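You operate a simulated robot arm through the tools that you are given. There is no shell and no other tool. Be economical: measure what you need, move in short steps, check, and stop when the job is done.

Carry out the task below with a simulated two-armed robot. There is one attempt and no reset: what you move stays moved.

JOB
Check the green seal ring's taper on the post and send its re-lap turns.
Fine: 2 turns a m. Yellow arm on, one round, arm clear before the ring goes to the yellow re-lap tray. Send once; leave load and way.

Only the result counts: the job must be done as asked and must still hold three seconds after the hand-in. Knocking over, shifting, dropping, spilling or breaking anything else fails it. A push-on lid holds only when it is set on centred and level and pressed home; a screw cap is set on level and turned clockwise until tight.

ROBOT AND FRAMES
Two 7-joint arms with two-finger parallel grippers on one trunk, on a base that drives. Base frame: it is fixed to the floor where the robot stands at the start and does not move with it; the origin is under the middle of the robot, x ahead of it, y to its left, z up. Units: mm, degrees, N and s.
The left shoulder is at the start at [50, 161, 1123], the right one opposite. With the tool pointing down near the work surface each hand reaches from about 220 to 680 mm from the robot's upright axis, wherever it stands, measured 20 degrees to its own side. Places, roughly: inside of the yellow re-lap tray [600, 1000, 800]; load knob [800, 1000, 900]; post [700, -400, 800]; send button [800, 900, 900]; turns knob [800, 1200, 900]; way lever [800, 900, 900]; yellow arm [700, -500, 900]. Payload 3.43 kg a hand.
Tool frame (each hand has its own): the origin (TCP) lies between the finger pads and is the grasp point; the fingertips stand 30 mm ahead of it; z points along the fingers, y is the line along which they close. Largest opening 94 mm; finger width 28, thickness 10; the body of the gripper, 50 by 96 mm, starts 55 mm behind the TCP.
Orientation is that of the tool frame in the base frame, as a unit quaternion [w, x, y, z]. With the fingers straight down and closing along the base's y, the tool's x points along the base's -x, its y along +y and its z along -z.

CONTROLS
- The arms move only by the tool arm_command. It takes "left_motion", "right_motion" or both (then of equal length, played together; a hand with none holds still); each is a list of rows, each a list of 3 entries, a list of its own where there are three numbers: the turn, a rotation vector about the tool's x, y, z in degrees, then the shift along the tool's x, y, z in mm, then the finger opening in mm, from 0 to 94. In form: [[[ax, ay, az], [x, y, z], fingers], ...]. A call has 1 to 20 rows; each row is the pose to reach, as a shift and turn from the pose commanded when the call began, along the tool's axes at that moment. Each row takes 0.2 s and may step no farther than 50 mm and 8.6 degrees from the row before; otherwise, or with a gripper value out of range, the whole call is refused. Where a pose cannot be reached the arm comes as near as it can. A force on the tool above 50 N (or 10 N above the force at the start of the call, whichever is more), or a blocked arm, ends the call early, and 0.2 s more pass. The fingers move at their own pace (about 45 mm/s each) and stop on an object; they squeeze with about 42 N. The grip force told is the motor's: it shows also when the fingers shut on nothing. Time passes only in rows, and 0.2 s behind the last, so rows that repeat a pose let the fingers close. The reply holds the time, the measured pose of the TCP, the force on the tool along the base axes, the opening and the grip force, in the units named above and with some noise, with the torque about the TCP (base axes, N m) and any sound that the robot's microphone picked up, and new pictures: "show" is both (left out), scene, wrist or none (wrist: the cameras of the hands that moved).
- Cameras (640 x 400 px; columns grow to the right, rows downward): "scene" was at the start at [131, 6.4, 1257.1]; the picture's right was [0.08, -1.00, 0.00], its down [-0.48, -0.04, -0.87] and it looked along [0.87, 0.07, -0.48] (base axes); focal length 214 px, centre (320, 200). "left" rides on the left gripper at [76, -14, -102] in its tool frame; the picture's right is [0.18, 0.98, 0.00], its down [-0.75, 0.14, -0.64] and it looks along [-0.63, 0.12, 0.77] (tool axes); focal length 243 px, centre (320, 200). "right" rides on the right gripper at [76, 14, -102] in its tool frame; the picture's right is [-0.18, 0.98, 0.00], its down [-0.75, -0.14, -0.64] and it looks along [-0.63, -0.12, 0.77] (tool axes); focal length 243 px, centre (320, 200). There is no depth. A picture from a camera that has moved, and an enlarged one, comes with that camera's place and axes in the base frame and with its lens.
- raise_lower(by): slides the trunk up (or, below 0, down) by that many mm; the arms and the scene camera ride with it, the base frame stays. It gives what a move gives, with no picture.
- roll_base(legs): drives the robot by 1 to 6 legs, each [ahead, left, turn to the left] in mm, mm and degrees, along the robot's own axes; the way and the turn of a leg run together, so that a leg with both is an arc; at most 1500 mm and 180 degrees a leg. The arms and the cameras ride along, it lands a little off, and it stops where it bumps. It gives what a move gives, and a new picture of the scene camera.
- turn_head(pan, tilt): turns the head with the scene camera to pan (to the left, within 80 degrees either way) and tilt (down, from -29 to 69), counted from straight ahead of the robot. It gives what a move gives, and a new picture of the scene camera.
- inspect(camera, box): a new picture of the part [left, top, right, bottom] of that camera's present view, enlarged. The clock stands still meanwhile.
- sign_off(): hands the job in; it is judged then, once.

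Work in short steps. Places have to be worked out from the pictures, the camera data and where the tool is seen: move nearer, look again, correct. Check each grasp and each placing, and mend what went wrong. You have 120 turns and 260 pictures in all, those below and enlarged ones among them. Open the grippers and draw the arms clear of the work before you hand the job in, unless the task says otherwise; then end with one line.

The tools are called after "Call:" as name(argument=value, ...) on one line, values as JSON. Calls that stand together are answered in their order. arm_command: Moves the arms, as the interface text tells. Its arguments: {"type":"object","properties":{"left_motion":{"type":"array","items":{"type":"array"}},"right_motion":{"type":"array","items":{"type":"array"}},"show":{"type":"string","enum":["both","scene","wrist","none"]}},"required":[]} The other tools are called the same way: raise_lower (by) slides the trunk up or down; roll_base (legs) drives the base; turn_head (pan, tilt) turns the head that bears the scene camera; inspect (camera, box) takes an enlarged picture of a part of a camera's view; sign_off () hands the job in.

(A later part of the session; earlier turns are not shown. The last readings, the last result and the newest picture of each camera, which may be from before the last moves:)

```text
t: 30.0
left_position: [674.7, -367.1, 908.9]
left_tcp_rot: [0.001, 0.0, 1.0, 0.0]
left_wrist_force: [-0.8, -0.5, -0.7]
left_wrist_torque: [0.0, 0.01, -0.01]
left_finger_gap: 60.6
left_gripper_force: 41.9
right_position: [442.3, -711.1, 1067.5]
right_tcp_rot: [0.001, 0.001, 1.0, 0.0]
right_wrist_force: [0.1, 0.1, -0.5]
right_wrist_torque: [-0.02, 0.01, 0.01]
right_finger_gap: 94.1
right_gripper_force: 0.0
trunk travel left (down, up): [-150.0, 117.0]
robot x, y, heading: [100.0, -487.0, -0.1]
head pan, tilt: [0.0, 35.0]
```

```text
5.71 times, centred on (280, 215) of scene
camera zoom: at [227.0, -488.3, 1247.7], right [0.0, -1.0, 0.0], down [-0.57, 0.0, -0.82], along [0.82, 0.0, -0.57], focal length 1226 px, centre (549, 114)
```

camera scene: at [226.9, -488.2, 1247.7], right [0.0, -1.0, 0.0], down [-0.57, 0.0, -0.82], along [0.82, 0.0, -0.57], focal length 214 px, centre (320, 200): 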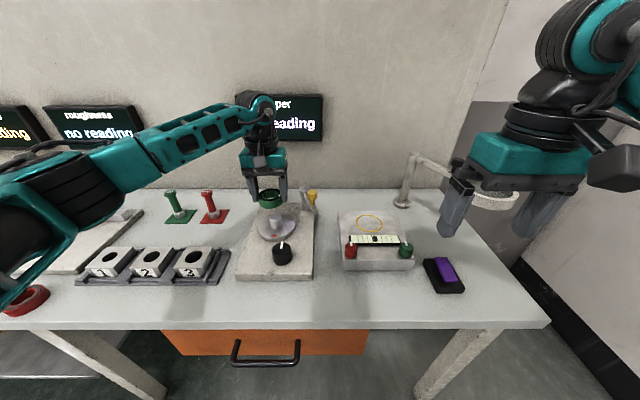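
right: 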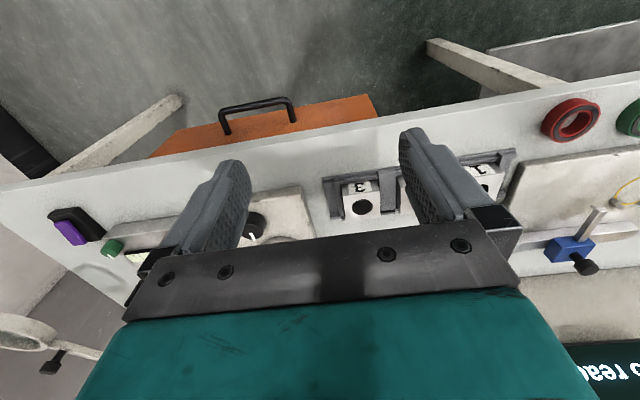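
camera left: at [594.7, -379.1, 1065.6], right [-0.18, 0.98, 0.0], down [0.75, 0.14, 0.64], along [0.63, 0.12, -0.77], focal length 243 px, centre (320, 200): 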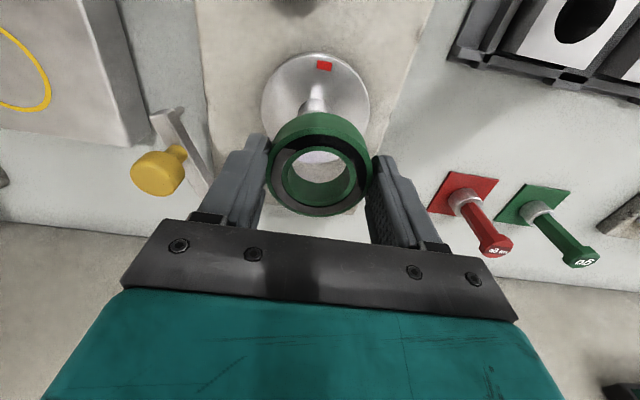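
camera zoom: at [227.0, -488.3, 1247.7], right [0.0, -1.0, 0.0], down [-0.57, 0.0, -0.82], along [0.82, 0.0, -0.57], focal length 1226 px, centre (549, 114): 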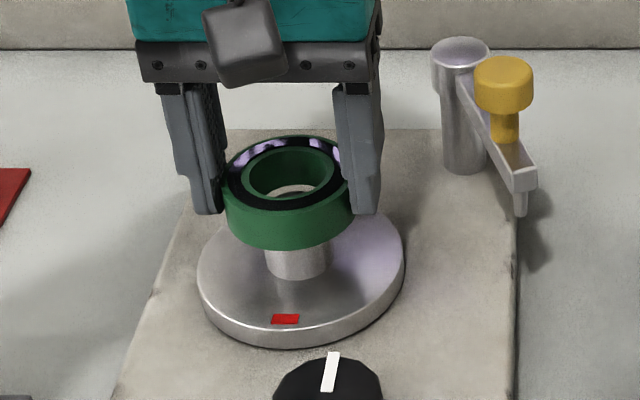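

Close: the post is ~1.5 mm further in x. Correct and lower gently, watching the force.

Call:
arm_command(left_motion=[[[0, 0, 0], [-1.5, 0.5, 0], 40], [[0, 0, 0], [-1.5, 0.5, 3], 40], [[0, 0, 0], [-1.5, 0.5, 6], 40], [[0, 0, 0], [-1.5, 0.5, 6], 40]], show="none")

Call:
inspect(camera="left", box=[240, 100, 400, 200])

```text
t: 31.0
left_position: [676.1, -366.0, 903.6]
left_tcp_rot: [0.0, 0.001, 1.0, 0.0]
left_wrist_force: [-0.1, -0.4, -1.7]
left_wrist_torque: [0.02, -0.01, 0.01]
left_finger_gap: 60.5
left_gripper_force: 42.2
right_position: [442.6, -710.6, 1066.4]
right_tcp_rot: [0.0, 0.001, 1.0, 0.0]
right_wrist_force: [0.2, -0.1, -0.1]
right_wrist_torque: [-0.03, 0.01, -0.03]
right_finger_gap: 93.8
right_gripper_force: 0.1
trunk travel left (down, up): [-150.0, 117.0]
robot x, y, heading: [97.2, -487.0, -0.1]
head pan, tilt: [0.0, 35.0]
```

```text
4.00 times, centred on (320, 150) of left
camera zoom: at [600.9, -380.9, 1007.8], right [-0.18, 0.98, 0.0], down [0.75, 0.14, 0.64], along [0.63, 0.12, -0.77], focal length 970 px, centre (320, 400)
```

zoom: 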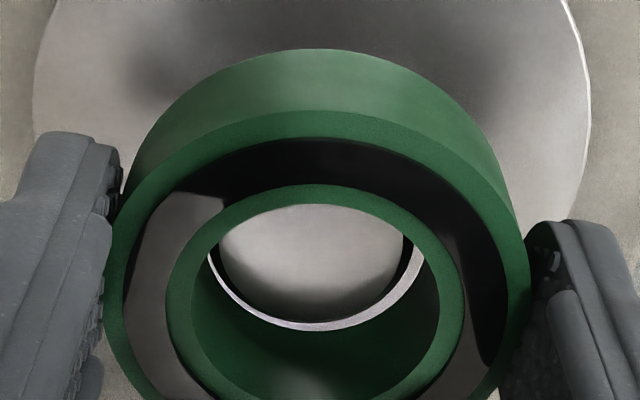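

Entering; nudge −0.7 in y and go down in small steps.

Call:
arm_command(left_motion=[[[0, 0, 0], [0, -0.7, 3], 40], [[0, 0, 0], [0, -0.7, 6], 40], [[0, 0, 0], [0, -0.7, 9], 40], [[0, 0, 0], [0, -0.7, 12], 40], [[0, 0, 0], [0, -0.7, 12], 40]], show="none")

Call:
inspect(camera="left", box=[240, 100, 400, 200])

Call:
inspect(camera="scene", box=[224, 180, 336, 250])

```text
t: 32.2
left_position: [677.9, -367.2, 893.1]
left_tcp_rot: [0.0, 0.002, 1.0, 0.001]
left_wrist_force: [-0.7, -0.8, -0.9]
left_wrist_torque: [-0.05, 0.01, 0.03]
left_finger_gap: 60.5
left_gripper_force: 41.9
right_position: [441.6, -710.8, 1067.4]
right_tcp_rot: [0.0, 0.0, 1.0, 0.0]
right_wrist_force: [-0.2, 0.5, 0.4]
right_wrist_torque: [0.03, 0.01, -0.01]
right_finger_gap: 93.9
right_gripper_force: 0.1
trunk travel left (down, up): [-150.0, 117.0]
robot x, y, heading: [99.3, -488.8, -0.3]
head pan, tilt: [0.0, 35.0]
```

```text
4.00 times, centred on (320, 150) of left
camera zoom: at [601.1, -381.6, 996.6], right [-0.18, 0.98, 0.0], down [0.75, 0.14, 0.64], along [0.63, 0.12, -0.77], focal length 970 px, centre (320, 400)
```

zoom: 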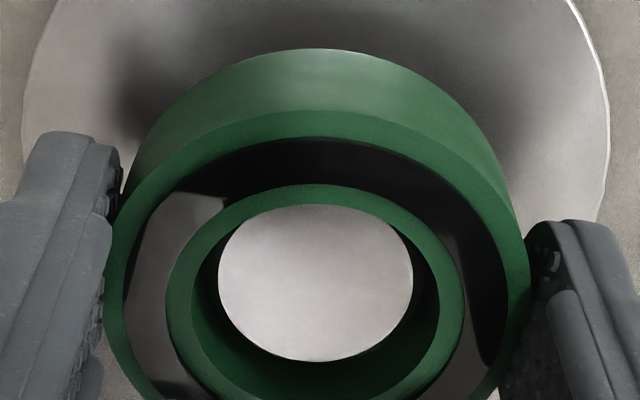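

```text
5.71 times, centred on (280, 215) of scene
camera zoom: at [226.9, -488.3, 1247.7], right [0.0, -1.0, 0.0], down [-0.57, 0.0, -0.82], along [0.82, 0.0, -0.57], focal length 1226 px, centre (549, 114)
```

zoom: 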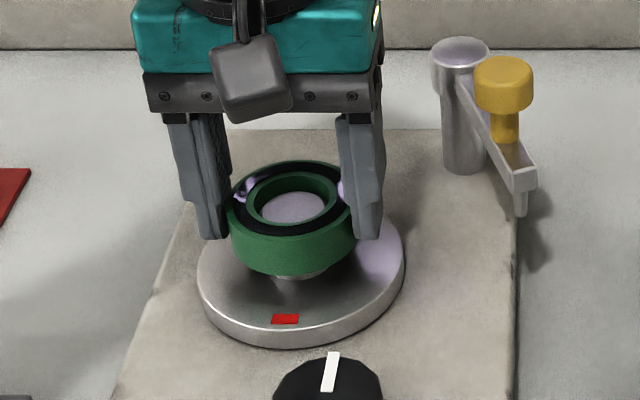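

Ring is around the post. Continue down 10 mm.

Call:
arm_command(left_motion=[[[0, 0, 0], [0, 0, 3], 40], [[0, 0, 0], [0, 0, 6], 40], [[0, 0, 0], [0, 0, 9], 40], [[0, 0, 0], [0, 0, 11], 40], [[0, 0, 0], [0, 0, 11], 40]], show="none")

Call:
inspect(camera="scene", box=[224, 180, 336, 250])

```text
t: 33.4
left_position: [677.7, -366.9, 881.4]
left_tcp_rot: [0.0, 0.002, 1.0, 0.0]
left_wrist_force: [-2.9, -0.8, -0.7]
left_wrist_torque: [-0.06, 0.02, 0.01]
left_finger_gap: 60.9
left_gripper_force: 41.8
right_position: [441.3, -710.3, 1067.8]
right_tcp_rot: [0.0, 0.002, 1.0, 0.0]
right_wrist_force: [0.4, -0.6, -0.1]
right_wrist_torque: [-0.01, -0.01, -0.02]
right_finger_gap: 93.9
right_gripper_force: 0.1
trunk travel left (down, up): [-150.0, 117.0]
robot x, y, heading: [96.1, -486.9, -0.2]
head pan, tilt: [0.0, 35.0]
```

```text
5.71 times, centred on (280, 215) of scene
camera zoom: at [226.7, -488.4, 1247.7], right [0.0, -1.0, 0.0], down [-0.57, 0.0, -0.82], along [0.82, 0.0, -0.57], focal length 1226 px, centre (549, 114)
```

zoom: 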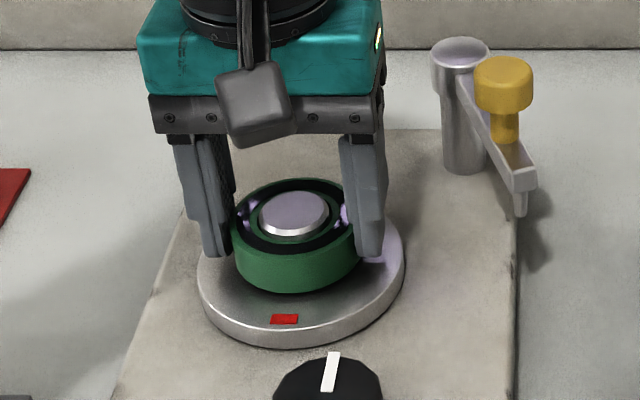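

Nearly home, slight x contact. Ease back 1 mm in x and lower a few more mm.

Call:
arm_command(left_motion=[[[0, 0, 0], [1, 0, 1], 40], [[0, 0, 0], [1, 0, 2.5], 40], [[0, 0, 0], [1, 0, 4], 40], [[0, 0, 0], [1, 0, 4], 40]], show="none")

Call:
inspect(camera="scene", box=[224, 180, 336, 250])

```text
t: 34.4
left_position: [676.2, -365.8, 877.0]
left_tcp_rot: [0.001, 0.001, 1.0, -0.001]
left_wrist_force: [0.8, 0.2, 0.9]
left_wrist_torque: [0.04, -0.05, 0.0]
left_finger_gap: 60.7
left_gripper_force: 42.0
right_position: [442.8, -711.3, 1066.7]
right_tcp_rot: [0.0, 0.001, 1.0, 0.0]
right_wrist_force: [0.3, -0.4, -0.5]
right_wrist_torque: [0.0, 0.06, 0.01]
right_finger_gap: 93.9
right_gripper_force: 0.0
trunk travel left (down, up): [-150.0, 117.0]
robot x, y, heading: [99.8, -488.0, -0.1]
head pan, tilt: [0.0, 35.0]
```

```text
5.71 times, centred on (280, 215) of scene
camera zoom: at [226.9, -488.3, 1247.7], right [0.0, -1.0, 0.0], down [-0.57, 0.0, -0.82], along [0.82, 0.0, -0.57], focal length 1226 px, centre (549, 114)
```

zoom: 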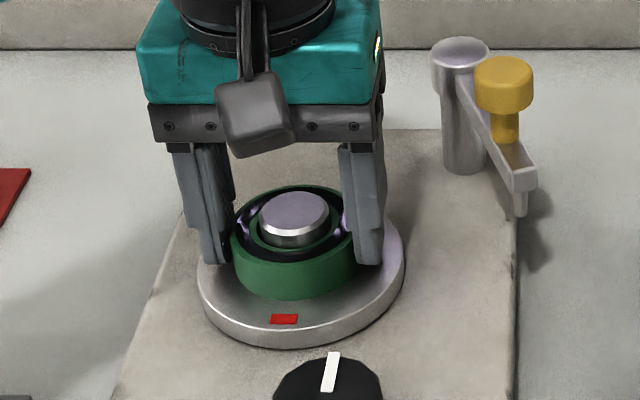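

No contact yet; lower another few mm.

Call:
arm_command(left_motion=[[[0, 0, 0], [0, 0, 1], 40], [[0, 0, 0], [0, 0, 2], 40], [[0, 0, 0], [0, 0, 3], 40], [[0, 0, 0], [0, 0, 4], 40], [[0, 0, 0], [0, 0, 4], 40]], show="none")

Call:
inspect(camera="scene", box=[224, 180, 336, 250])

```text
t: 35.6
left_position: [676.2, -366.1, 876.9]
left_tcp_rot: [0.003, 0.0, 1.0, -0.001]
left_wrist_force: [1.2, 2.9, 26.7]
left_wrist_torque: [0.29, 0.41, 0.03]
left_finger_gap: 60.6
left_gripper_force: 42.3
right_position: [440.5, -711.1, 1068.0]
right_tcp_rot: [0.002, 0.001, 1.0, 0.001]
right_wrist_force: [0.7, 0.3, 0.3]
right_wrist_torque: [0.02, 0.06, 0.02]
right_finger_gap: 94.2
right_gripper_force: 0.0
trunk travel left (down, up): [-150.0, 117.0]
robot x, y, heading: [97.1, -485.3, -0.3]
head pan, tilt: [0.0, 35.0]
```

```text
5.71 times, centred on (280, 215) of scene
camera zoom: at [224.8, -488.5, 1248.2], right [0.0, -1.0, 0.0], down [-0.57, 0.0, -0.82], along [0.82, 0.0, -0.57], focal length 1226 px, centre (549, 114)
```

zoom: 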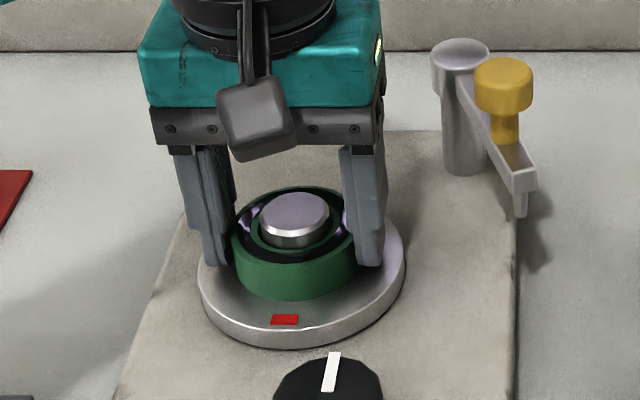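

Seated (27 N up at z 877). Relieve, open and lift straight up.

Call:
arm_command(left_motion=[[[0, 0, 0], [0, 0, -4], 60], [[0, 0, 0], [0, 0, -4], 80], [[0, 0, 0], [0, 0, -4], 80], [[0, 0, 0], [0, 0, -30], 80], [[0, 0, 0], [0, 0, -70], 80], [[0, 0, 0], [0, 0, -110], 80], [[0, 0, 0], [40, 20, -130], 80], [[0, 0, 0], [80, 50, -130], 80], [[0, 0, 0], [110, 85, -130], 80], [[0, 0, 0], [110, 85, -130], 80]])

Call:
inspect(camera="scene", box=[224, 180, 336, 250])

```text
t: 37.8
left_position: [564.5, -281.1, 1003.7]
left_tcp_rot: [0.0, 0.001, 1.0, 0.0]
left_wrist_force: [0.0, -0.4, 0.0]
left_wrist_torque: [-0.03, 0.02, -0.01]
left_finger_gap: 80.2
left_gripper_force: 0.0
right_position: [441.7, -710.7, 1067.9]
right_tcp_rot: [0.0, 0.001, 1.0, 0.0]
right_wrist_force: [0.2, 0.7, 0.6]
right_wrist_torque: [0.04, 0.04, -0.02]
right_finger_gap: 93.8
right_gripper_force: 0.0
trunk travel left (down, up): [-150.0, 117.0]
robot x, y, heading: [98.3, -487.1, -0.2]
head pan, tilt: [0.0, 35.0]
camera scene: at [227.0, -488.5, 1247.7], right [0.0, -1.0, 0.0], down [-0.57, 0.0, -0.82], along [0.82, 0.0, -0.57], focal length 214 px, centre (320, 200)
camera left: at [489.3, -294.9, 1107.2], right [-0.18, 0.98, 0.0], down [0.75, 0.14, 0.64], along [0.63, 0.12, -0.77], focal length 243 px, centre (320, 200)
```

scene: 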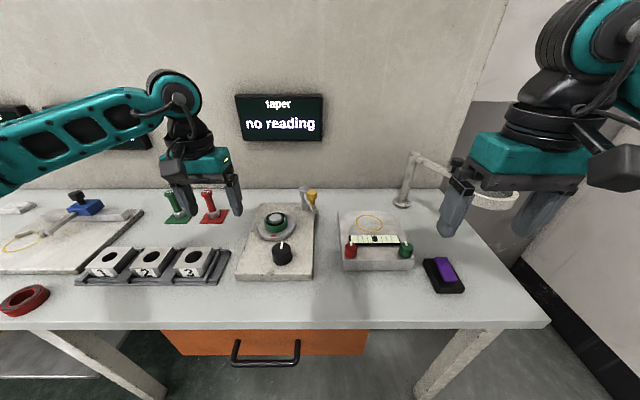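
left: 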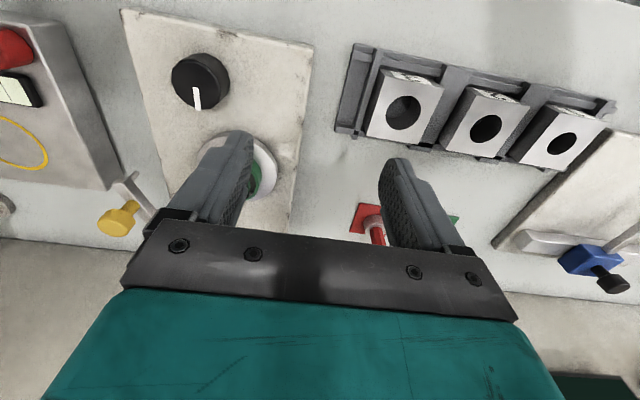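

```text
5.71 times, centred on (280, 215) of scene
camera zoom: at [227.0, -488.5, 1247.7], right [0.0, -1.0, 0.0], down [-0.57, 0.0, -0.82], along [0.82, 0.0, -0.57], focal length 1226 px, centre (549, 114)
```

zoom: 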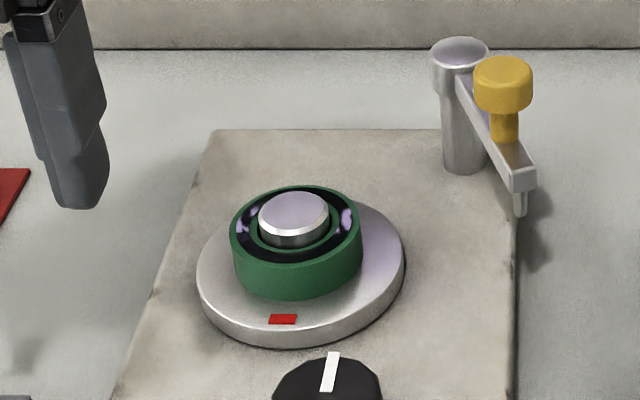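

The ring is seated on the disc. Now shift the base left ~130 mm so the right hand can reach the yellow arm comfortably; I also bring the left hand back.

Call:
roll_base(legs=[[0, 130, 0]])

Call:
arm_command(right_motion=[[[0, 0, 0], [-40, 25, 0], 60], [[0, 0, 0], [-80, 50, 0], 60], [[0, 0, 0], [-120, 75, 10], 60], [[0, 0, 0], [-160, 100, 20], 60], [[0, 0, 0], [-195, 115, 35], 60], [[0, 0, 0], [-195, 115, 35], 60]], left_motion=[[[0, 0, 0], [20, 20, 0], 80], [[0, 0, 0], [40, 40, 0], 80], [[0, 0, 0], [60, 60, 0], 80], [[0, 0, 0], [80, 80, 0], 80], [[0, 0, 0], [100, 100, 0], 80], [[0, 0, 0], [100, 100, 0], 80]])

```text
t: 39.1
left_position: [565.6, -149.5, 1002.6]
left_tcp_rot: [0.0, 0.0, 1.0, 0.0]
left_wrist_force: [0.3, -0.5, -0.9]
left_wrist_torque: [-0.02, 0.01, -0.02]
left_finger_gap: 80.3
left_gripper_force: 0.1
right_position: [443.3, -580.0, 1068.3]
right_tcp_rot: [0.0, 0.0, 1.0, 0.0]
right_wrist_force: [-0.4, 0.4, -0.5]
right_wrist_torque: [0.0, 0.02, -0.01]
right_finger_gap: 94.2
right_gripper_force: 0.1
trunk travel left (down, up): [-150.0, 117.0]
robot x, y, heading: [101.5, -355.2, -0.3]
head pan, tilt: [0.0, 35.0]
camera scene: at [227.1, -357.9, 1247.7], right [0.0, -1.0, 0.0], down [-0.57, 0.0, -0.82], along [0.82, 0.0, -0.57], focal length 214 px, centre (320, 200)
```

scene: 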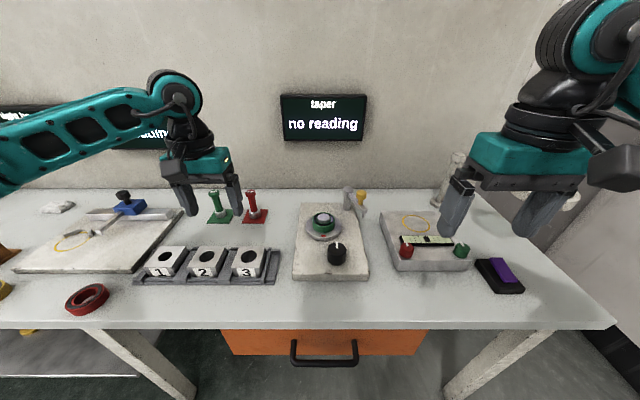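

```text
t: 40.5
left_position: [463.8, -50.1, 1004.3]
left_tcp_rot: [-0.001, 0.0, 1.0, 0.001]
left_wrist_force: [-0.6, -0.5, -0.6]
left_wrist_torque: [0.01, -0.02, -0.02]
left_finger_gap: 80.0
left_gripper_force: 0.0
right_position: [639.4, -465.9, 1034.0]
right_tcp_rot: [0.001, 0.0, 1.0, 0.0]
right_wrist_force: [0.2, 0.6, 0.3]
right_wrist_torque: [0.0, 0.0, -0.03]
right_finger_gap: 60.2
right_gripper_force: 0.1
trunk travel left (down, up): [-150.0, 117.0]
robot x, y, heading: [100.9, -356.6, -0.0]
head pan, tilt: [0.0, 35.0]
camera scene: at [227.1, -358.7, 1247.7], right [0.0, -1.0, 0.0], down [-0.57, 0.0, -0.82], along [0.82, 0.0, -0.57], focal length 214 px, centre (320, 200)
camera right: at [562.5, -451.3, 1136.3], right [0.18, 0.98, 0.0], down [0.75, -0.14, 0.64], along [0.63, -0.12, -0.77], focal length 243 px, centre (320, 200)
camera left: at [388.2, -64.7, 1107.9], right [-0.18, 0.98, 0.0], down [0.75, 0.14, 0.64], along [0.63, 0.12, -0.77], focal length 243 px, centre (320, 200)
```

scene: 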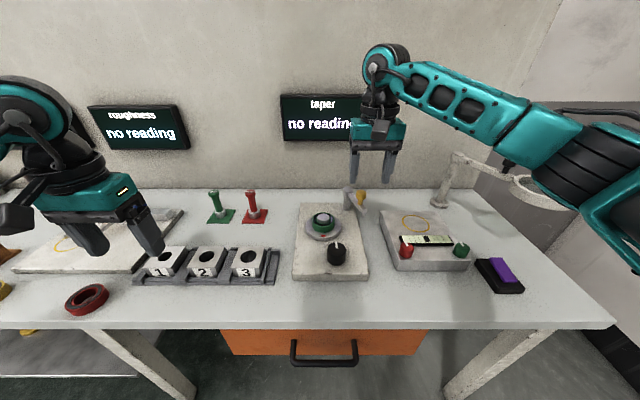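
right: 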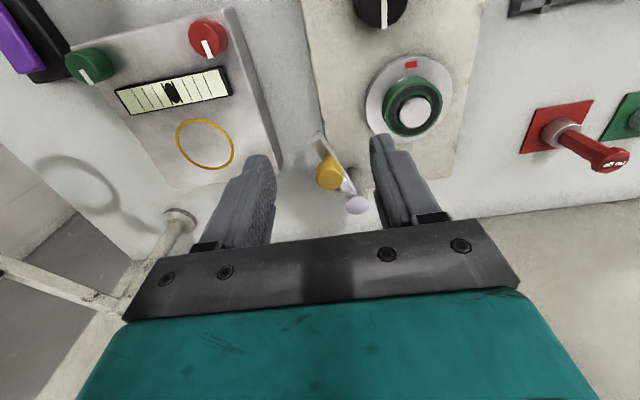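
left: 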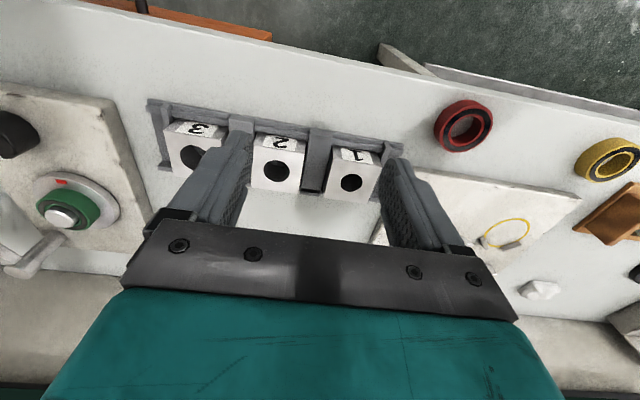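

Call:
inspect(camera="right", box=[280, 110, 440, 210])

Call:
inspect(camera="scene", box=[288, 165, 400, 235])

```text
4.00 times, centred on (360, 160) of right
camera zoom: at [562.5, -451.3, 1136.3], right [0.18, 0.98, 0.0], down [0.75, -0.14, 0.64], along [0.63, -0.12, -0.77], focal length 970 px, centre (160, 360)
```

zoom: 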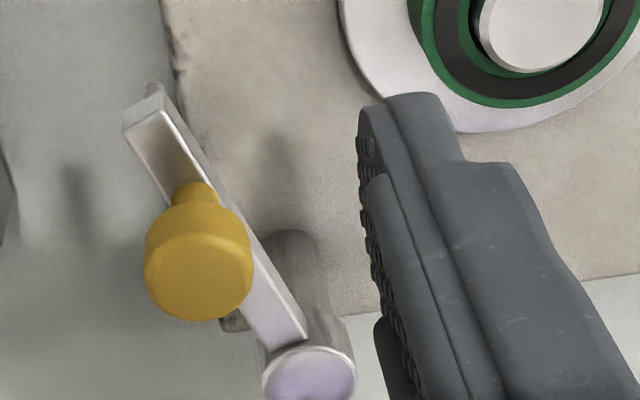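

```text
5.71 times, centred on (344, 200) of scene
camera zoom: at [227.1, -358.7, 1247.7], right [0.0, -1.0, 0.0], down [-0.57, 0.0, -0.82], along [0.82, 0.0, -0.57], focal length 1226 px, centre (183, 200)
```

zoom: 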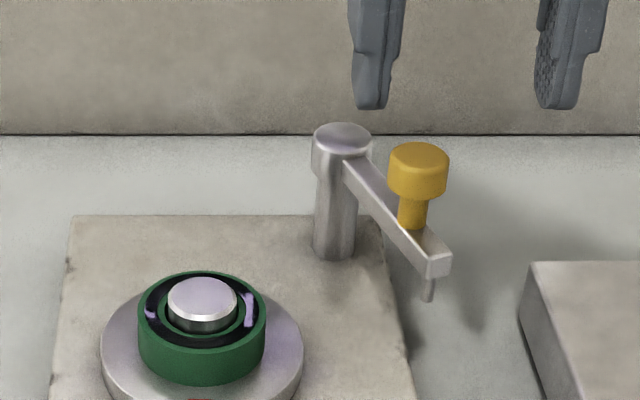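

Knob top triangulates to about [711,-470,932], Ø27; pivot ~[780,-441]. I go above it with 56 mm opening, then lower so the tips sit around the knob head.

Call:
arm_command(right_motion=[[[0, 0, 0], [-35, -2, 0], 56], [[0, 0, 0], [-72, -4, 0], 56], [[0, 0, 0], [-72, -4, 35], 56], [[0, 0, 0], [-72, -4, 60], 56], [[0, 0, 0], [-72, -4, 60], 56]], show="wrist")

Call:
inspect(camera="scene", box=[288, 165, 400, 235])

```text
t: 41.7
left_position: [464.5, -49.8, 1004.8]
left_tcp_rot: [0.001, 0.0, 1.0, 0.0]
left_wrist_force: [-0.5, -0.5, 0.5]
left_wrist_torque: [-0.02, 0.02, -0.02]
left_finger_gap: 79.9
left_gripper_force: 0.0
right_position: [711.1, -469.3, 970.9]
right_tcp_rot: [0.0, -0.001, 1.0, 0.0]
right_wrist_force: [-0.1, -1.0, -0.4]
right_wrist_torque: [0.01, 0.0, -0.03]
right_finger_gap: 55.8
right_gripper_force: 0.1
trunk travel left (down, up): [-150.0, 117.0]
robot x, y, heading: [97.4, -357.9, 0.1]
head pan, tilt: [0.0, 35.0]
camera right: at [634.7, -454.8, 1074.4], right [0.18, 0.98, 0.0], down [0.75, -0.14, 0.64], along [0.63, -0.12, -0.77], focal length 243 px, centre (320, 200)
```

right: 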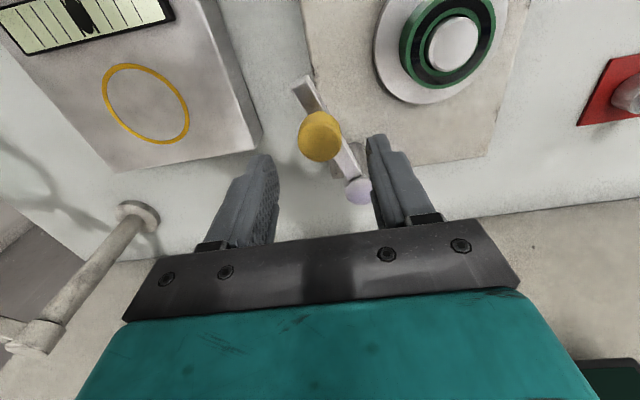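

```text
5.71 times, centred on (344, 200) of scene
camera zoom: at [227.0, -358.5, 1247.7], right [0.0, -1.0, 0.0], down [-0.57, 0.0, -0.82], along [0.82, 0.0, -0.57], focal length 1226 px, centre (183, 200)
```

zoom: 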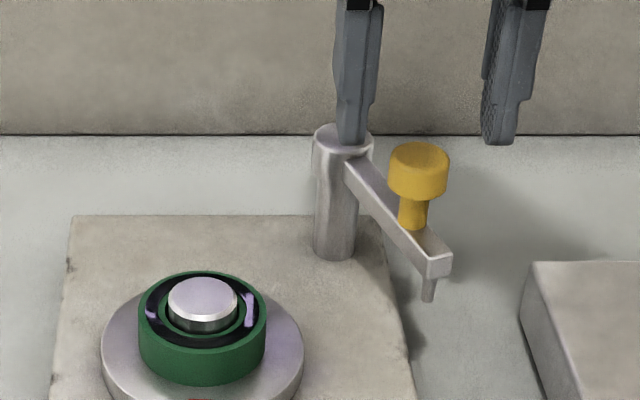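

Knob is nearer x≈703, top ≈938. Shift back 8 mm and lower so tips are at ~912.

Call:
arm_command(right_motion=[[[0, 0, 0], [8, 0, 10], 56], [[0, 0, 0], [8, 0, 20], 56], [[0, 0, 0], [8, 0, 30], 56], [[0, 0, 0], [8, 0, 30], 56]], show="wrist")

Call:
inspect(camera="scene", box=[288, 165, 400, 235])

```text
t: 42.7
left_position: [464.2, -49.3, 1004.5]
left_tcp_rot: [0.0, 0.0, 1.0, 0.0]
left_wrist_force: [-0.3, 0.3, 0.3]
left_wrist_torque: [0.01, -0.01, 0.03]
left_finger_gap: 79.9
left_gripper_force: 0.1
right_position: [702.8, -468.4, 941.6]
right_tcp_rot: [0.0, 0.0, 1.0, 0.0]
right_wrist_force: [-0.1, -0.9, 0.6]
right_wrist_torque: [-0.03, -0.01, 0.01]
right_finger_gap: 56.1
right_gripper_force: 0.1
trunk travel left (down, up): [-150.0, 117.0]
robot x, y, heading: [99.6, -355.1, 0.1]
head pan, tilt: [0.0, 35.0]
camera right: at [625.4, -454.6, 1045.6], right [0.18, 0.98, 0.0], down [0.75, -0.14, 0.64], along [0.63, -0.12, -0.77], focal length 243 px, centre (320, 200)
```

right: 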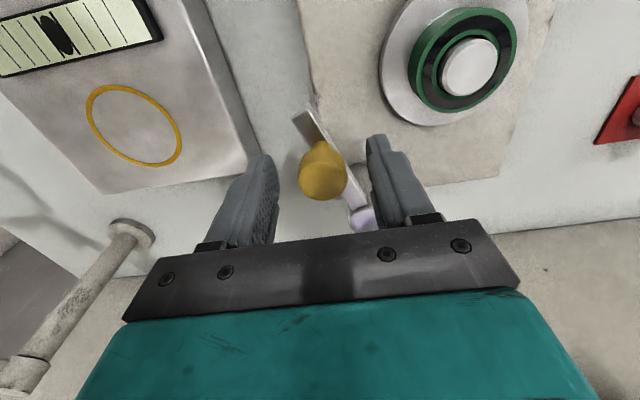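

```text
5.71 times, centred on (344, 200) of scene
camera zoom: at [227.0, -358.5, 1247.7], right [0.0, -1.0, 0.0], down [-0.57, 0.0, -0.82], along [0.82, 0.0, -0.57], focal length 1226 px, centre (183, 200)
```

zoom: 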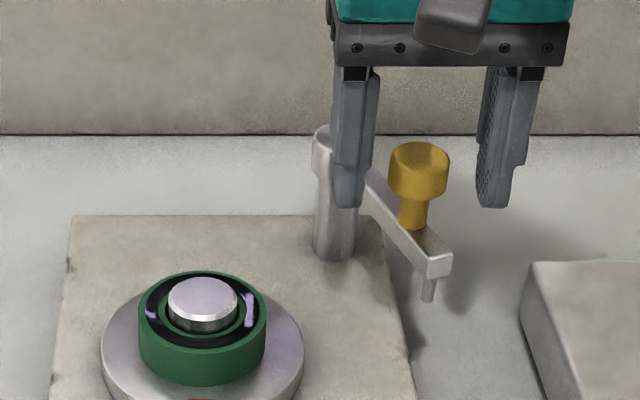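

The fingers straddle the knob. Narrow to a loose cage and check.

Call:
arm_command(right_motion=[[[0, 0, 0], [0, -3, 2], 40], [[0, 0, 0], [0, -3, 2], 32], [[0, 0, 0], [0, -3, 2], 32]], show="none")

Call:
inspect(camera="right", box=[200, 80, 440, 230])

Call:
inspect(camera="scene", box=[288, 165, 400, 235])

```text
t: 43.5
left_position: [465.3, -49.3, 1003.9]
left_tcp_rot: [0.001, 0.0, 1.0, 0.0]
left_wrist_force: [0.0, 0.0, 0.0]
left_wrist_torque: [0.0, 0.0, -0.03]
left_finger_gap: 80.0
left_gripper_force: 0.1
right_position: [702.4, -471.3, 941.0]
right_tcp_rot: [0.0, -0.001, 1.0, 0.001]
right_wrist_force: [1.6, 4.2, -0.3]
right_wrist_torque: [0.08, -0.05, -0.02]
right_finger_gap: 33.9
right_gripper_force: 1.5
trunk travel left (down, up): [-150.0, 117.0]
robot x, y, heading: [99.2, -355.4, -0.2]
head pan, tilt: [0.0, 35.0]
```

```text
2.67 times, centred on (320, 155) of right
camera zoom: at [625.0, -456.7, 1043.9], right [0.18, 0.98, 0.0], down [0.75, -0.14, 0.64], along [0.63, -0.12, -0.77], focal length 647 px, centre (320, 320)
```

zoom: 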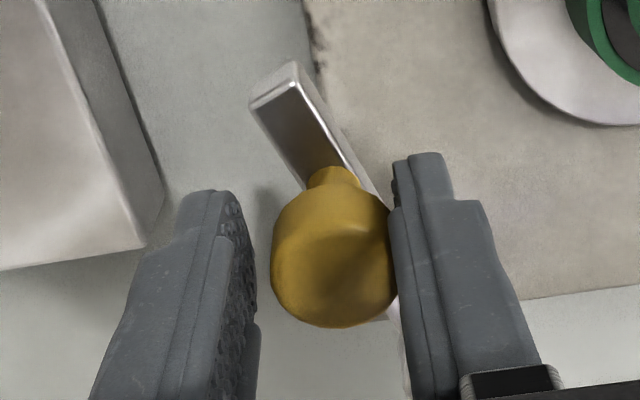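

```text
5.71 times, centred on (344, 200) of scene
camera zoom: at [227.1, -358.0, 1247.7], right [0.0, -1.0, 0.0], down [-0.57, 0.0, -0.82], along [0.82, 0.0, -0.57], focal length 1226 px, centre (183, 200)
```

zoom: 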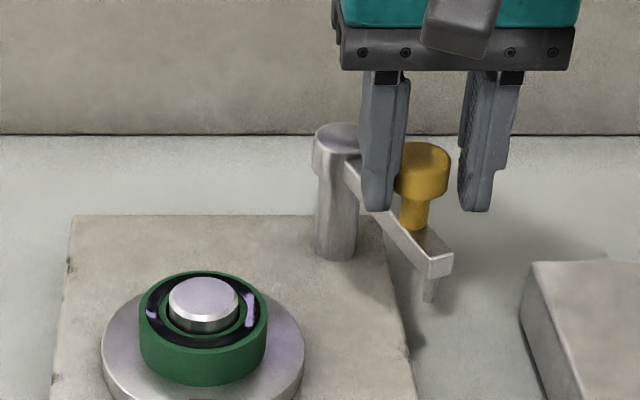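

The knob sits against the left finger with light force. Now drag the arm toward the ring, half way first.

Call:
arm_command(right_motion=[[[0, 0, 0], [1, 6, 0], 34], [[0, 0, 0], [3, 14, 0], 34], [[0, 0, 0], [4, 22, 0], 34], [[0, 0, 0], [4, 30, 0], 34], [[0, 0, 0], [4, 38, 0], 34], [[0, 0, 0], [4, 38, 0], 34]], show="none")

Call:
inspect(camera="scene", box=[288, 165, 400, 235])

```text
t: 44.9
left_position: [463.2, -50.3, 1003.6]
left_tcp_rot: [0.0, 0.0, 1.0, 0.0]
left_wrist_force: [0.1, -0.9, -0.8]
left_wrist_torque: [0.02, 0.0, 0.04]
left_finger_gap: 80.0
left_gripper_force: 0.1
right_position: [696.4, -434.1, 940.3]
right_tcp_rot: [0.0, 0.0, 1.0, -0.001]
right_wrist_force: [-0.7, -0.3, -1.1]
right_wrist_torque: [0.03, 0.0, -0.01]
right_finger_gap: 33.9
right_gripper_force: 0.1
trunk travel left (down, up): [-150.0, 117.0]
robot x, y, heading: [97.1, -358.5, 0.2]
head pan, tilt: [0.0, 35.0]
```

```text
5.71 times, centred on (344, 200) of scene
camera zoom: at [227.1, -358.5, 1247.7], right [0.0, -1.0, 0.0], down [-0.57, 0.0, -0.82], along [0.82, 0.0, -0.57], focal length 1226 px, centre (183, 200)
```

zoom: 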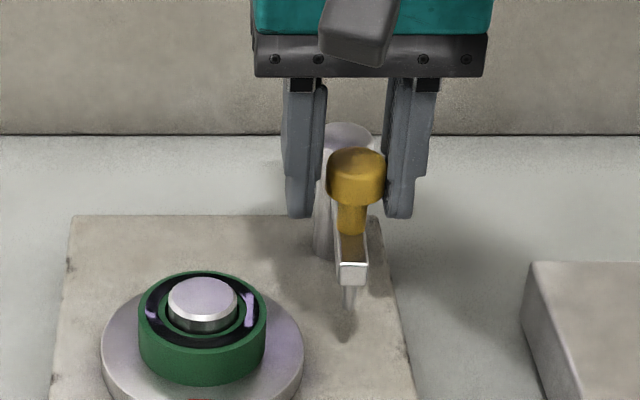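

The arm follows nicely. Continue 16 mm and check display and force.

Call:
arm_command(right_motion=[[[0, 0, 0], [0, 5, 0], 34], [[0, 0, 0], [-1, 10, 0], 34], [[0, 0, 0], [-3, 16, 0], 34], [[0, 0, 0], [-3, 16, 0], 34]], show="none")

Call:
inspect(camera="scene", box=[272, 80, 432, 240])

```text
t: 45.9
left_position: [465.4, -49.0, 1002.9]
left_tcp_rot: [0.0, -0.001, 1.0, -0.001]
left_wrist_force: [0.3, -0.3, -0.2]
left_wrist_torque: [0.04, -0.03, 0.04]
left_finger_gap: 80.1
left_gripper_force: 0.0
right_position: [700.5, -417.9, 939.5]
right_tcp_rot: [0.0, 0.0, 1.0, 0.0]
right_wrist_force: [-0.2, 0.4, -0.1]
right_wrist_torque: [-0.05, -0.01, -0.01]
right_finger_gap: 33.7
right_gripper_force: 0.0
trunk travel left (down, up): [-150.0, 117.0]
robot x, y, heading: [94.1, -360.3, -0.2]
head pan, tilt: [0.0, 35.0]
```

```text
2.50 times, centred on (352, 160) of scene
camera zoom: at [227.1, -358.5, 1247.7], right [0.0, -1.0, 0.0], down [-0.57, 0.0, -0.82], along [0.82, 0.0, -0.57], focal length 536 px, centre (240, 300)
```

zoom: 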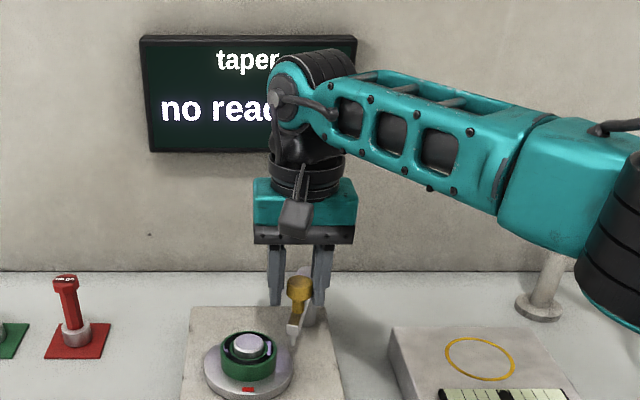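

Continue to the contact, in small steps.

Call:
arm_command(right_motion=[[[0, 0, 0], [-1, 3, 0], 34], [[0, 0, 0], [-3, 7, 0], 34], [[0, 0, 0], [-5, 11, 0], 34], [[0, 0, 0], [-5, 11, 0], 34]], show="none")

Call:
inspect(camera="scene", box=[288, 165, 400, 235])

Call:
inspect(camera="right", box=[200, 20, 520, 220])

```text
t: 46.9
left_position: [463.9, -48.9, 1003.4]
left_tcp_rot: [-0.001, 0.0, 1.0, 0.0]
left_wrist_force: [0.3, -0.4, 0.8]
left_wrist_torque: [0.02, 0.01, 0.02]
left_finger_gap: 80.2
left_gripper_force: 0.1
right_position: [705.7, -407.0, 939.8]
right_tcp_rot: [0.0, -0.001, 1.0, 0.0]
right_wrist_force: [0.7, 0.1, -0.1]
right_wrist_torque: [-0.01, 0.0, 0.02]
right_finger_gap: 34.0
right_gripper_force: 0.0
trunk travel left (down, up): [-150.0, 117.0]
robot x, y, heading: [100.6, -357.4, -0.1]
head pan, tilt: [0.0, 35.0]
```

```text
5.71 times, centred on (344, 200) of scene
camera zoom: at [227.1, -358.5, 1247.7], right [0.0, -1.0, 0.0], down [-0.57, 0.0, -0.82], along [0.82, 0.0, -0.57], focal length 1226 px, centre (183, 200)
```

zoom: 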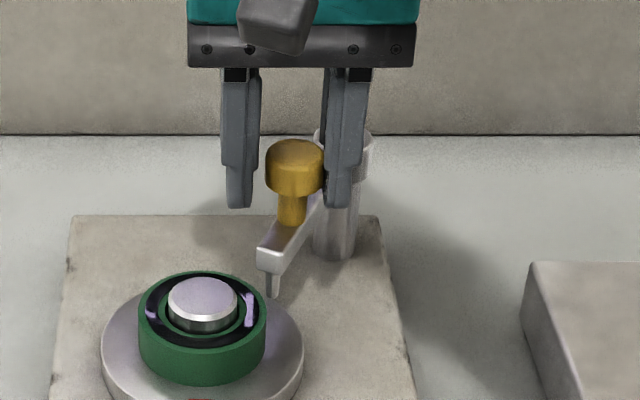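

```text
2.00 times, centred on (360, 120) of right
camera zoom: at [628.2, -392.6, 1043.5], right [0.18, 0.98, 0.0], down [0.75, -0.14, 0.64], along [0.63, -0.12, -0.77], focal length 485 px, centre (240, 360)
```

zoom: 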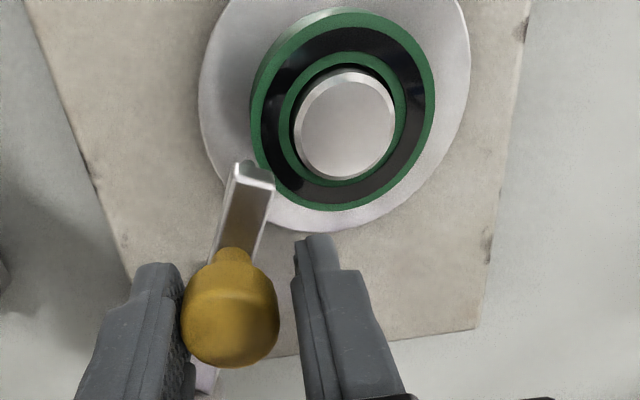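

Stylus close to the ring's rim. A few mm more.

Call:
arm_command(right_motion=[[[0, 0, 0], [-1, 2, 0], 34], [[0, 0, 0], [-2, 4, 0], 34], [[0, 0, 0], [-3, 6, 0], 34], [[0, 0, 0], [-3, 6, 0], 34]], show="none")

Call:
inspect(camera="scene", box=[272, 80, 432, 240])

Call:
inspect(camera="right", box=[200, 20, 520, 220])

```text
t: 47.9
left_position: [465.2, -50.1, 1005.3]
left_tcp_rot: [0.0, 0.0, 1.0, 0.0]
left_wrist_force: [-0.2, -0.7, 0.1]
left_wrist_torque: [0.0, -0.01, 0.0]
left_finger_gap: 80.1
left_gripper_force: 0.1
right_position: [709.0, -401.1, 939.9]
right_tcp_rot: [0.001, 0.0, 1.0, 0.0]
right_wrist_force: [-0.1, 0.2, -0.1]
right_wrist_torque: [0.01, -0.02, 0.0]
right_finger_gap: 34.4
right_gripper_force: 0.3
trunk travel left (down, up): [-150.0, 117.0]
robot x, y, heading: [99.7, -362.4, 0.0]
head pan, tilt: [0.0, 35.0]
```

```text
2.50 times, centred on (352, 160) of scene
camera zoom: at [227.1, -358.5, 1247.7], right [0.0, -1.0, 0.0], down [-0.57, 0.0, -0.82], along [0.82, 0.0, -0.57], focal length 536 px, centre (240, 300)
```

zoom: 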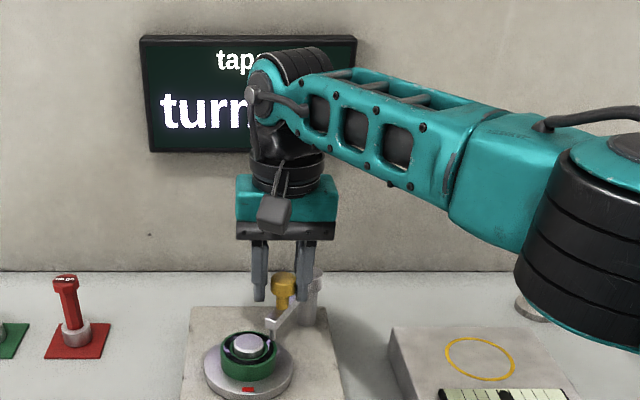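

```text
2.00 times, centred on (360, 120) of right
camera zoom: at [631.9, -386.8, 1043.3], right [0.18, 0.98, 0.0], down [0.75, -0.14, 0.64], along [0.63, -0.12, -0.77], focal length 485 px, centre (240, 360)
```

zoom: 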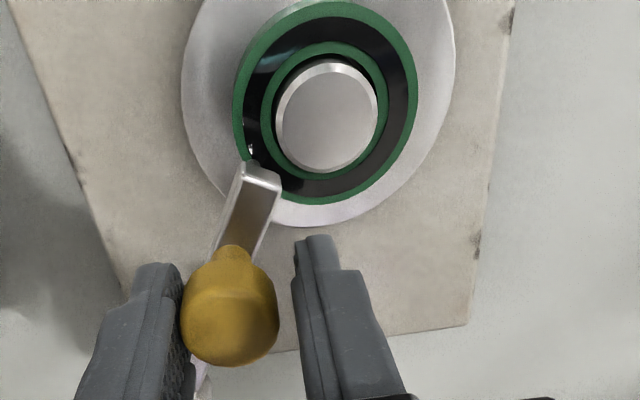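

Display now says "turn…": the stylus is on the ring. Give 1.5 mm margin, open and lift the right hand clear, then read the display.

Call:
arm_command(right_motion=[[[0, 0, 0], [-0.7, 1.5, 0], 34], [[0, 0, 0], [-0.7, 0, 0], 46], [[0, 0, 0], [-0.7, 0, 0], 56], [[0, 0, 0], [-0.7, -2, -30], 56], [[0, 0, 0], [-0.7, -2, -70], 56], [[0, 0, 0], [20, -20, -100], 56], [[0, 0, 0], [50, -50, -100], 56], [[0, 0, 0], [80, -80, -100], 56], [[0, 0, 0], [110, -115, -100], 56], [[0, 0, 0], [140, -150, -100], 56], [[0, 0, 0], [140, -150, -100], 56]], show="scene")

Call:
inspect(camera="scene", box=[262, 80, 422, 180])

Call:
inspect(camera="scene", box=[272, 175, 400, 275])

```text
t: 50.3
left_position: [464.8, -49.7, 1003.8]
left_tcp_rot: [0.0, 0.0, 1.0, 0.0]
left_wrist_force: [-0.6, 0.0, -0.4]
left_wrist_torque: [0.01, -0.01, 0.0]
left_finger_gap: 80.3
left_gripper_force: 0.0
right_position: [568.8, -550.1, 1039.0]
right_tcp_rot: [0.0, 0.0, 1.0, 0.0]
right_wrist_force: [0.2, -0.3, 0.2]
right_wrist_torque: [-0.04, 0.05, 0.0]
right_finger_gap: 55.9
right_gripper_force: 0.0
trunk travel left (down, up): [-150.0, 117.0]
robot x, y, heading: [95.1, -356.6, -0.0]
head pan, tilt: [0.0, 35.0]
camera scene: at [227.1, -358.3, 1247.7], right [0.0, -1.0, 0.0], down [-0.57, 0.0, -0.82], along [0.82, 0.0, -0.57], focal length 214 px, centre (320, 200)
```

scene: 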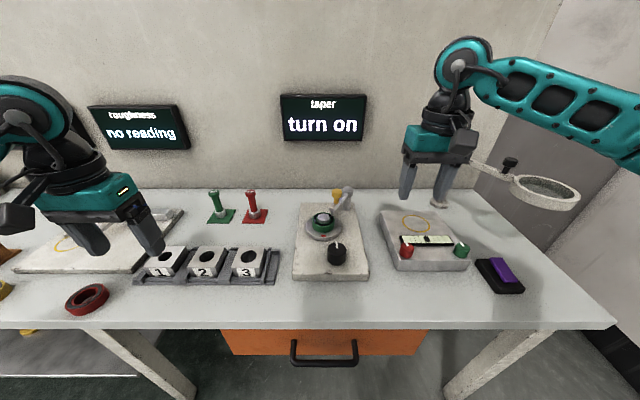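

```text
4.00 times, centred on (342, 130) of scene
camera zoom: at [227.1, -358.3, 1247.7], right [0.0, -1.0, 0.0], down [-0.57, 0.0, -0.82], along [0.82, 0.0, -0.57], focal length 858 px, centre (232, 480)
```

zoom: 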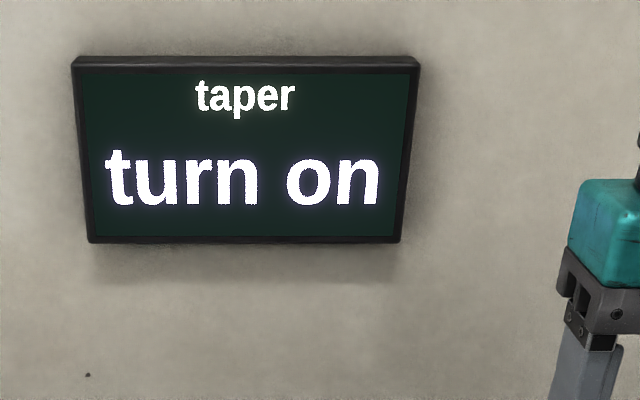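

```text
4.00 times, centred on (336, 225) of scene
camera zoom: at [227.1, -358.3, 1247.7], right [0.0, -1.0, 0.0], down [-0.57, 0.0, -0.82], along [0.82, 0.0, -0.57], focal length 858 px, centre (256, 100)
```

zoom: 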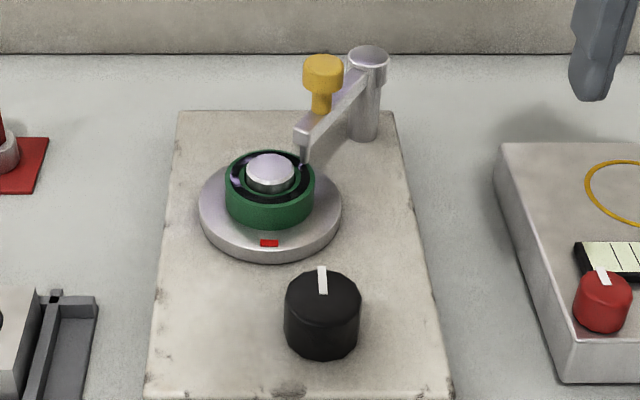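

"Turn on" = keep turning. The black knob is at about [583,-398], top ≈865, Ø≈46. Bring the right hand over it, opening 58.

Call:
arm_command(right_motion=[[[0, 0, 0], [-4, 38, 0], 60], [[0, 0, 0], [-8, 76, 20], 60], [[0, 0, 0], [-12, 114, 50], 60], [[0, 0, 0], [-14, 152, 80], 60], [[0, 0, 0], [-14, 152, 110], 60], [[0, 0, 0], [-14, 152, 110], 60]], show="wrist")

Call:
inspect(camera="scene", box=[272, 195, 400, 275])

```text
t: 51.7
left_position: [463.8, -49.2, 1003.2]
left_tcp_rot: [0.0, 0.0, 1.0, 0.0]
left_wrist_force: [-0.9, -0.2, 0.1]
left_wrist_torque: [0.03, 0.03, 0.03]
left_finger_gap: 79.6
left_gripper_force: 0.0
right_position: [581.6, -399.7, 930.0]
right_tcp_rot: [0.0, 0.0, 1.0, 0.001]
right_wrist_force: [0.0, 0.6, -0.2]
right_wrist_torque: [-0.01, 0.03, 0.0]
right_finger_gap: 59.7
right_gripper_force: 0.0
trunk travel left (down, up): [-150.0, 117.0]
robot x, y, heading: [97.3, -359.8, -0.0]
head pan, tilt: [0.0, 35.0]
camera right: at [504.5, -384.5, 1033.1], right [0.18, 0.98, 0.0], down [0.75, -0.14, 0.64], along [0.63, -0.12, -0.77], focal length 243 px, centre (320, 200)
```

right: 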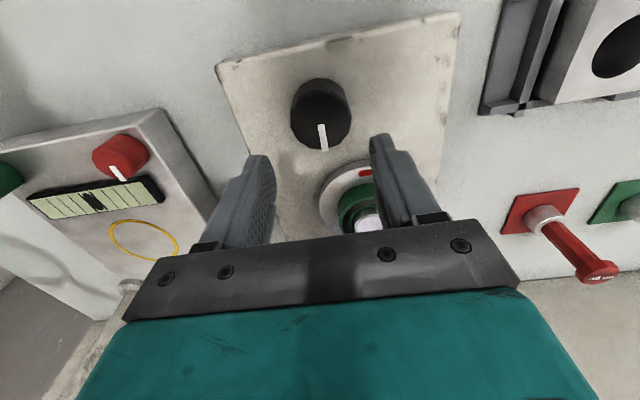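

```text
5.00 times, centred on (336, 235) of scene
camera zoom: at [227.0, -358.5, 1247.7], right [0.0, -1.0, 0.0], down [-0.57, 0.0, -0.82], along [0.82, 0.0, -0.57], focal length 1072 px, centre (240, 25)
```

zoom: 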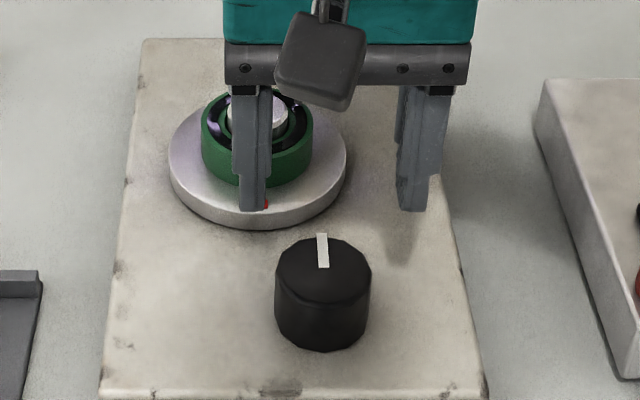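

Knob centre refined to [574,-397]. Lower to tips ≈852.

Call:
arm_command(right_motion=[[[0, 0, 0], [7, 2, 15], 64], [[0, 0, 0], [7, 2, 32], 64], [[0, 0, 0], [7, 2, 49], 64], [[0, 0, 0], [7, 2, 49], 64]], show="wrist")

Call:
inspect(camera="scene", box=[272, 195, 400, 275])

```text
t: 52.7
left_position: [464.9, -49.5, 1003.3]
left_tcp_rot: [0.0, 0.0, 1.0, 0.0]
left_wrist_force: [-0.6, -0.8, 1.1]
left_wrist_torque: [0.01, -0.02, 0.01]
left_finger_gap: 80.0
left_gripper_force: 0.1
right_position: [575.6, -395.6, 881.7]
right_tcp_rot: [0.0, 0.0, 1.0, 0.0]
right_wrist_force: [0.0, 0.3, 0.8]
right_wrist_torque: [0.01, 0.02, 0.02]
right_finger_gap: 64.1
right_gripper_force: 0.2
trunk travel left (down, up): [-150.0, 117.0]
robot x, y, heading: [97.3, -357.3, -0.1]
head pan, tilt: [0.0, 35.0]
camera right: at [498.1, -381.6, 984.9], right [0.18, 0.98, 0.0], down [0.75, -0.14, 0.64], along [0.63, -0.12, -0.77], focal length 243 px, centre (320, 200)
```

right: 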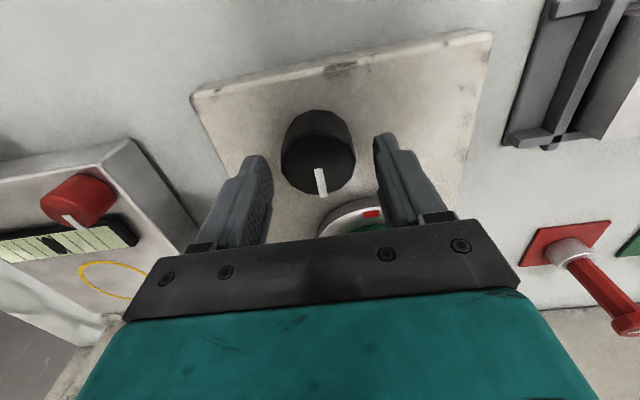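

```text
5.00 times, centred on (336, 235) of scene
camera zoom: at [227.0, -358.5, 1247.7], right [0.0, -1.0, 0.0], down [-0.57, 0.0, -0.82], along [0.82, 0.0, -0.57], focal length 1072 px, centre (240, 25)
```

zoom: 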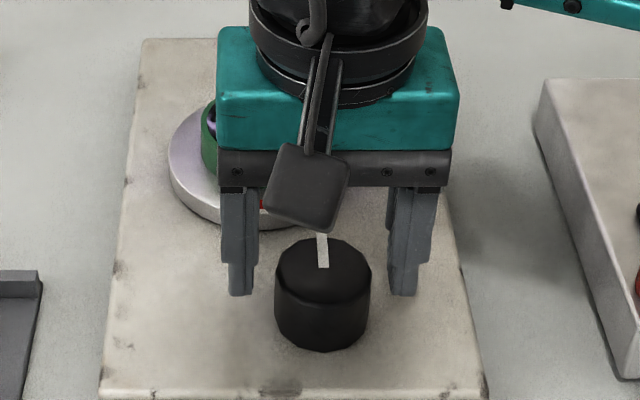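

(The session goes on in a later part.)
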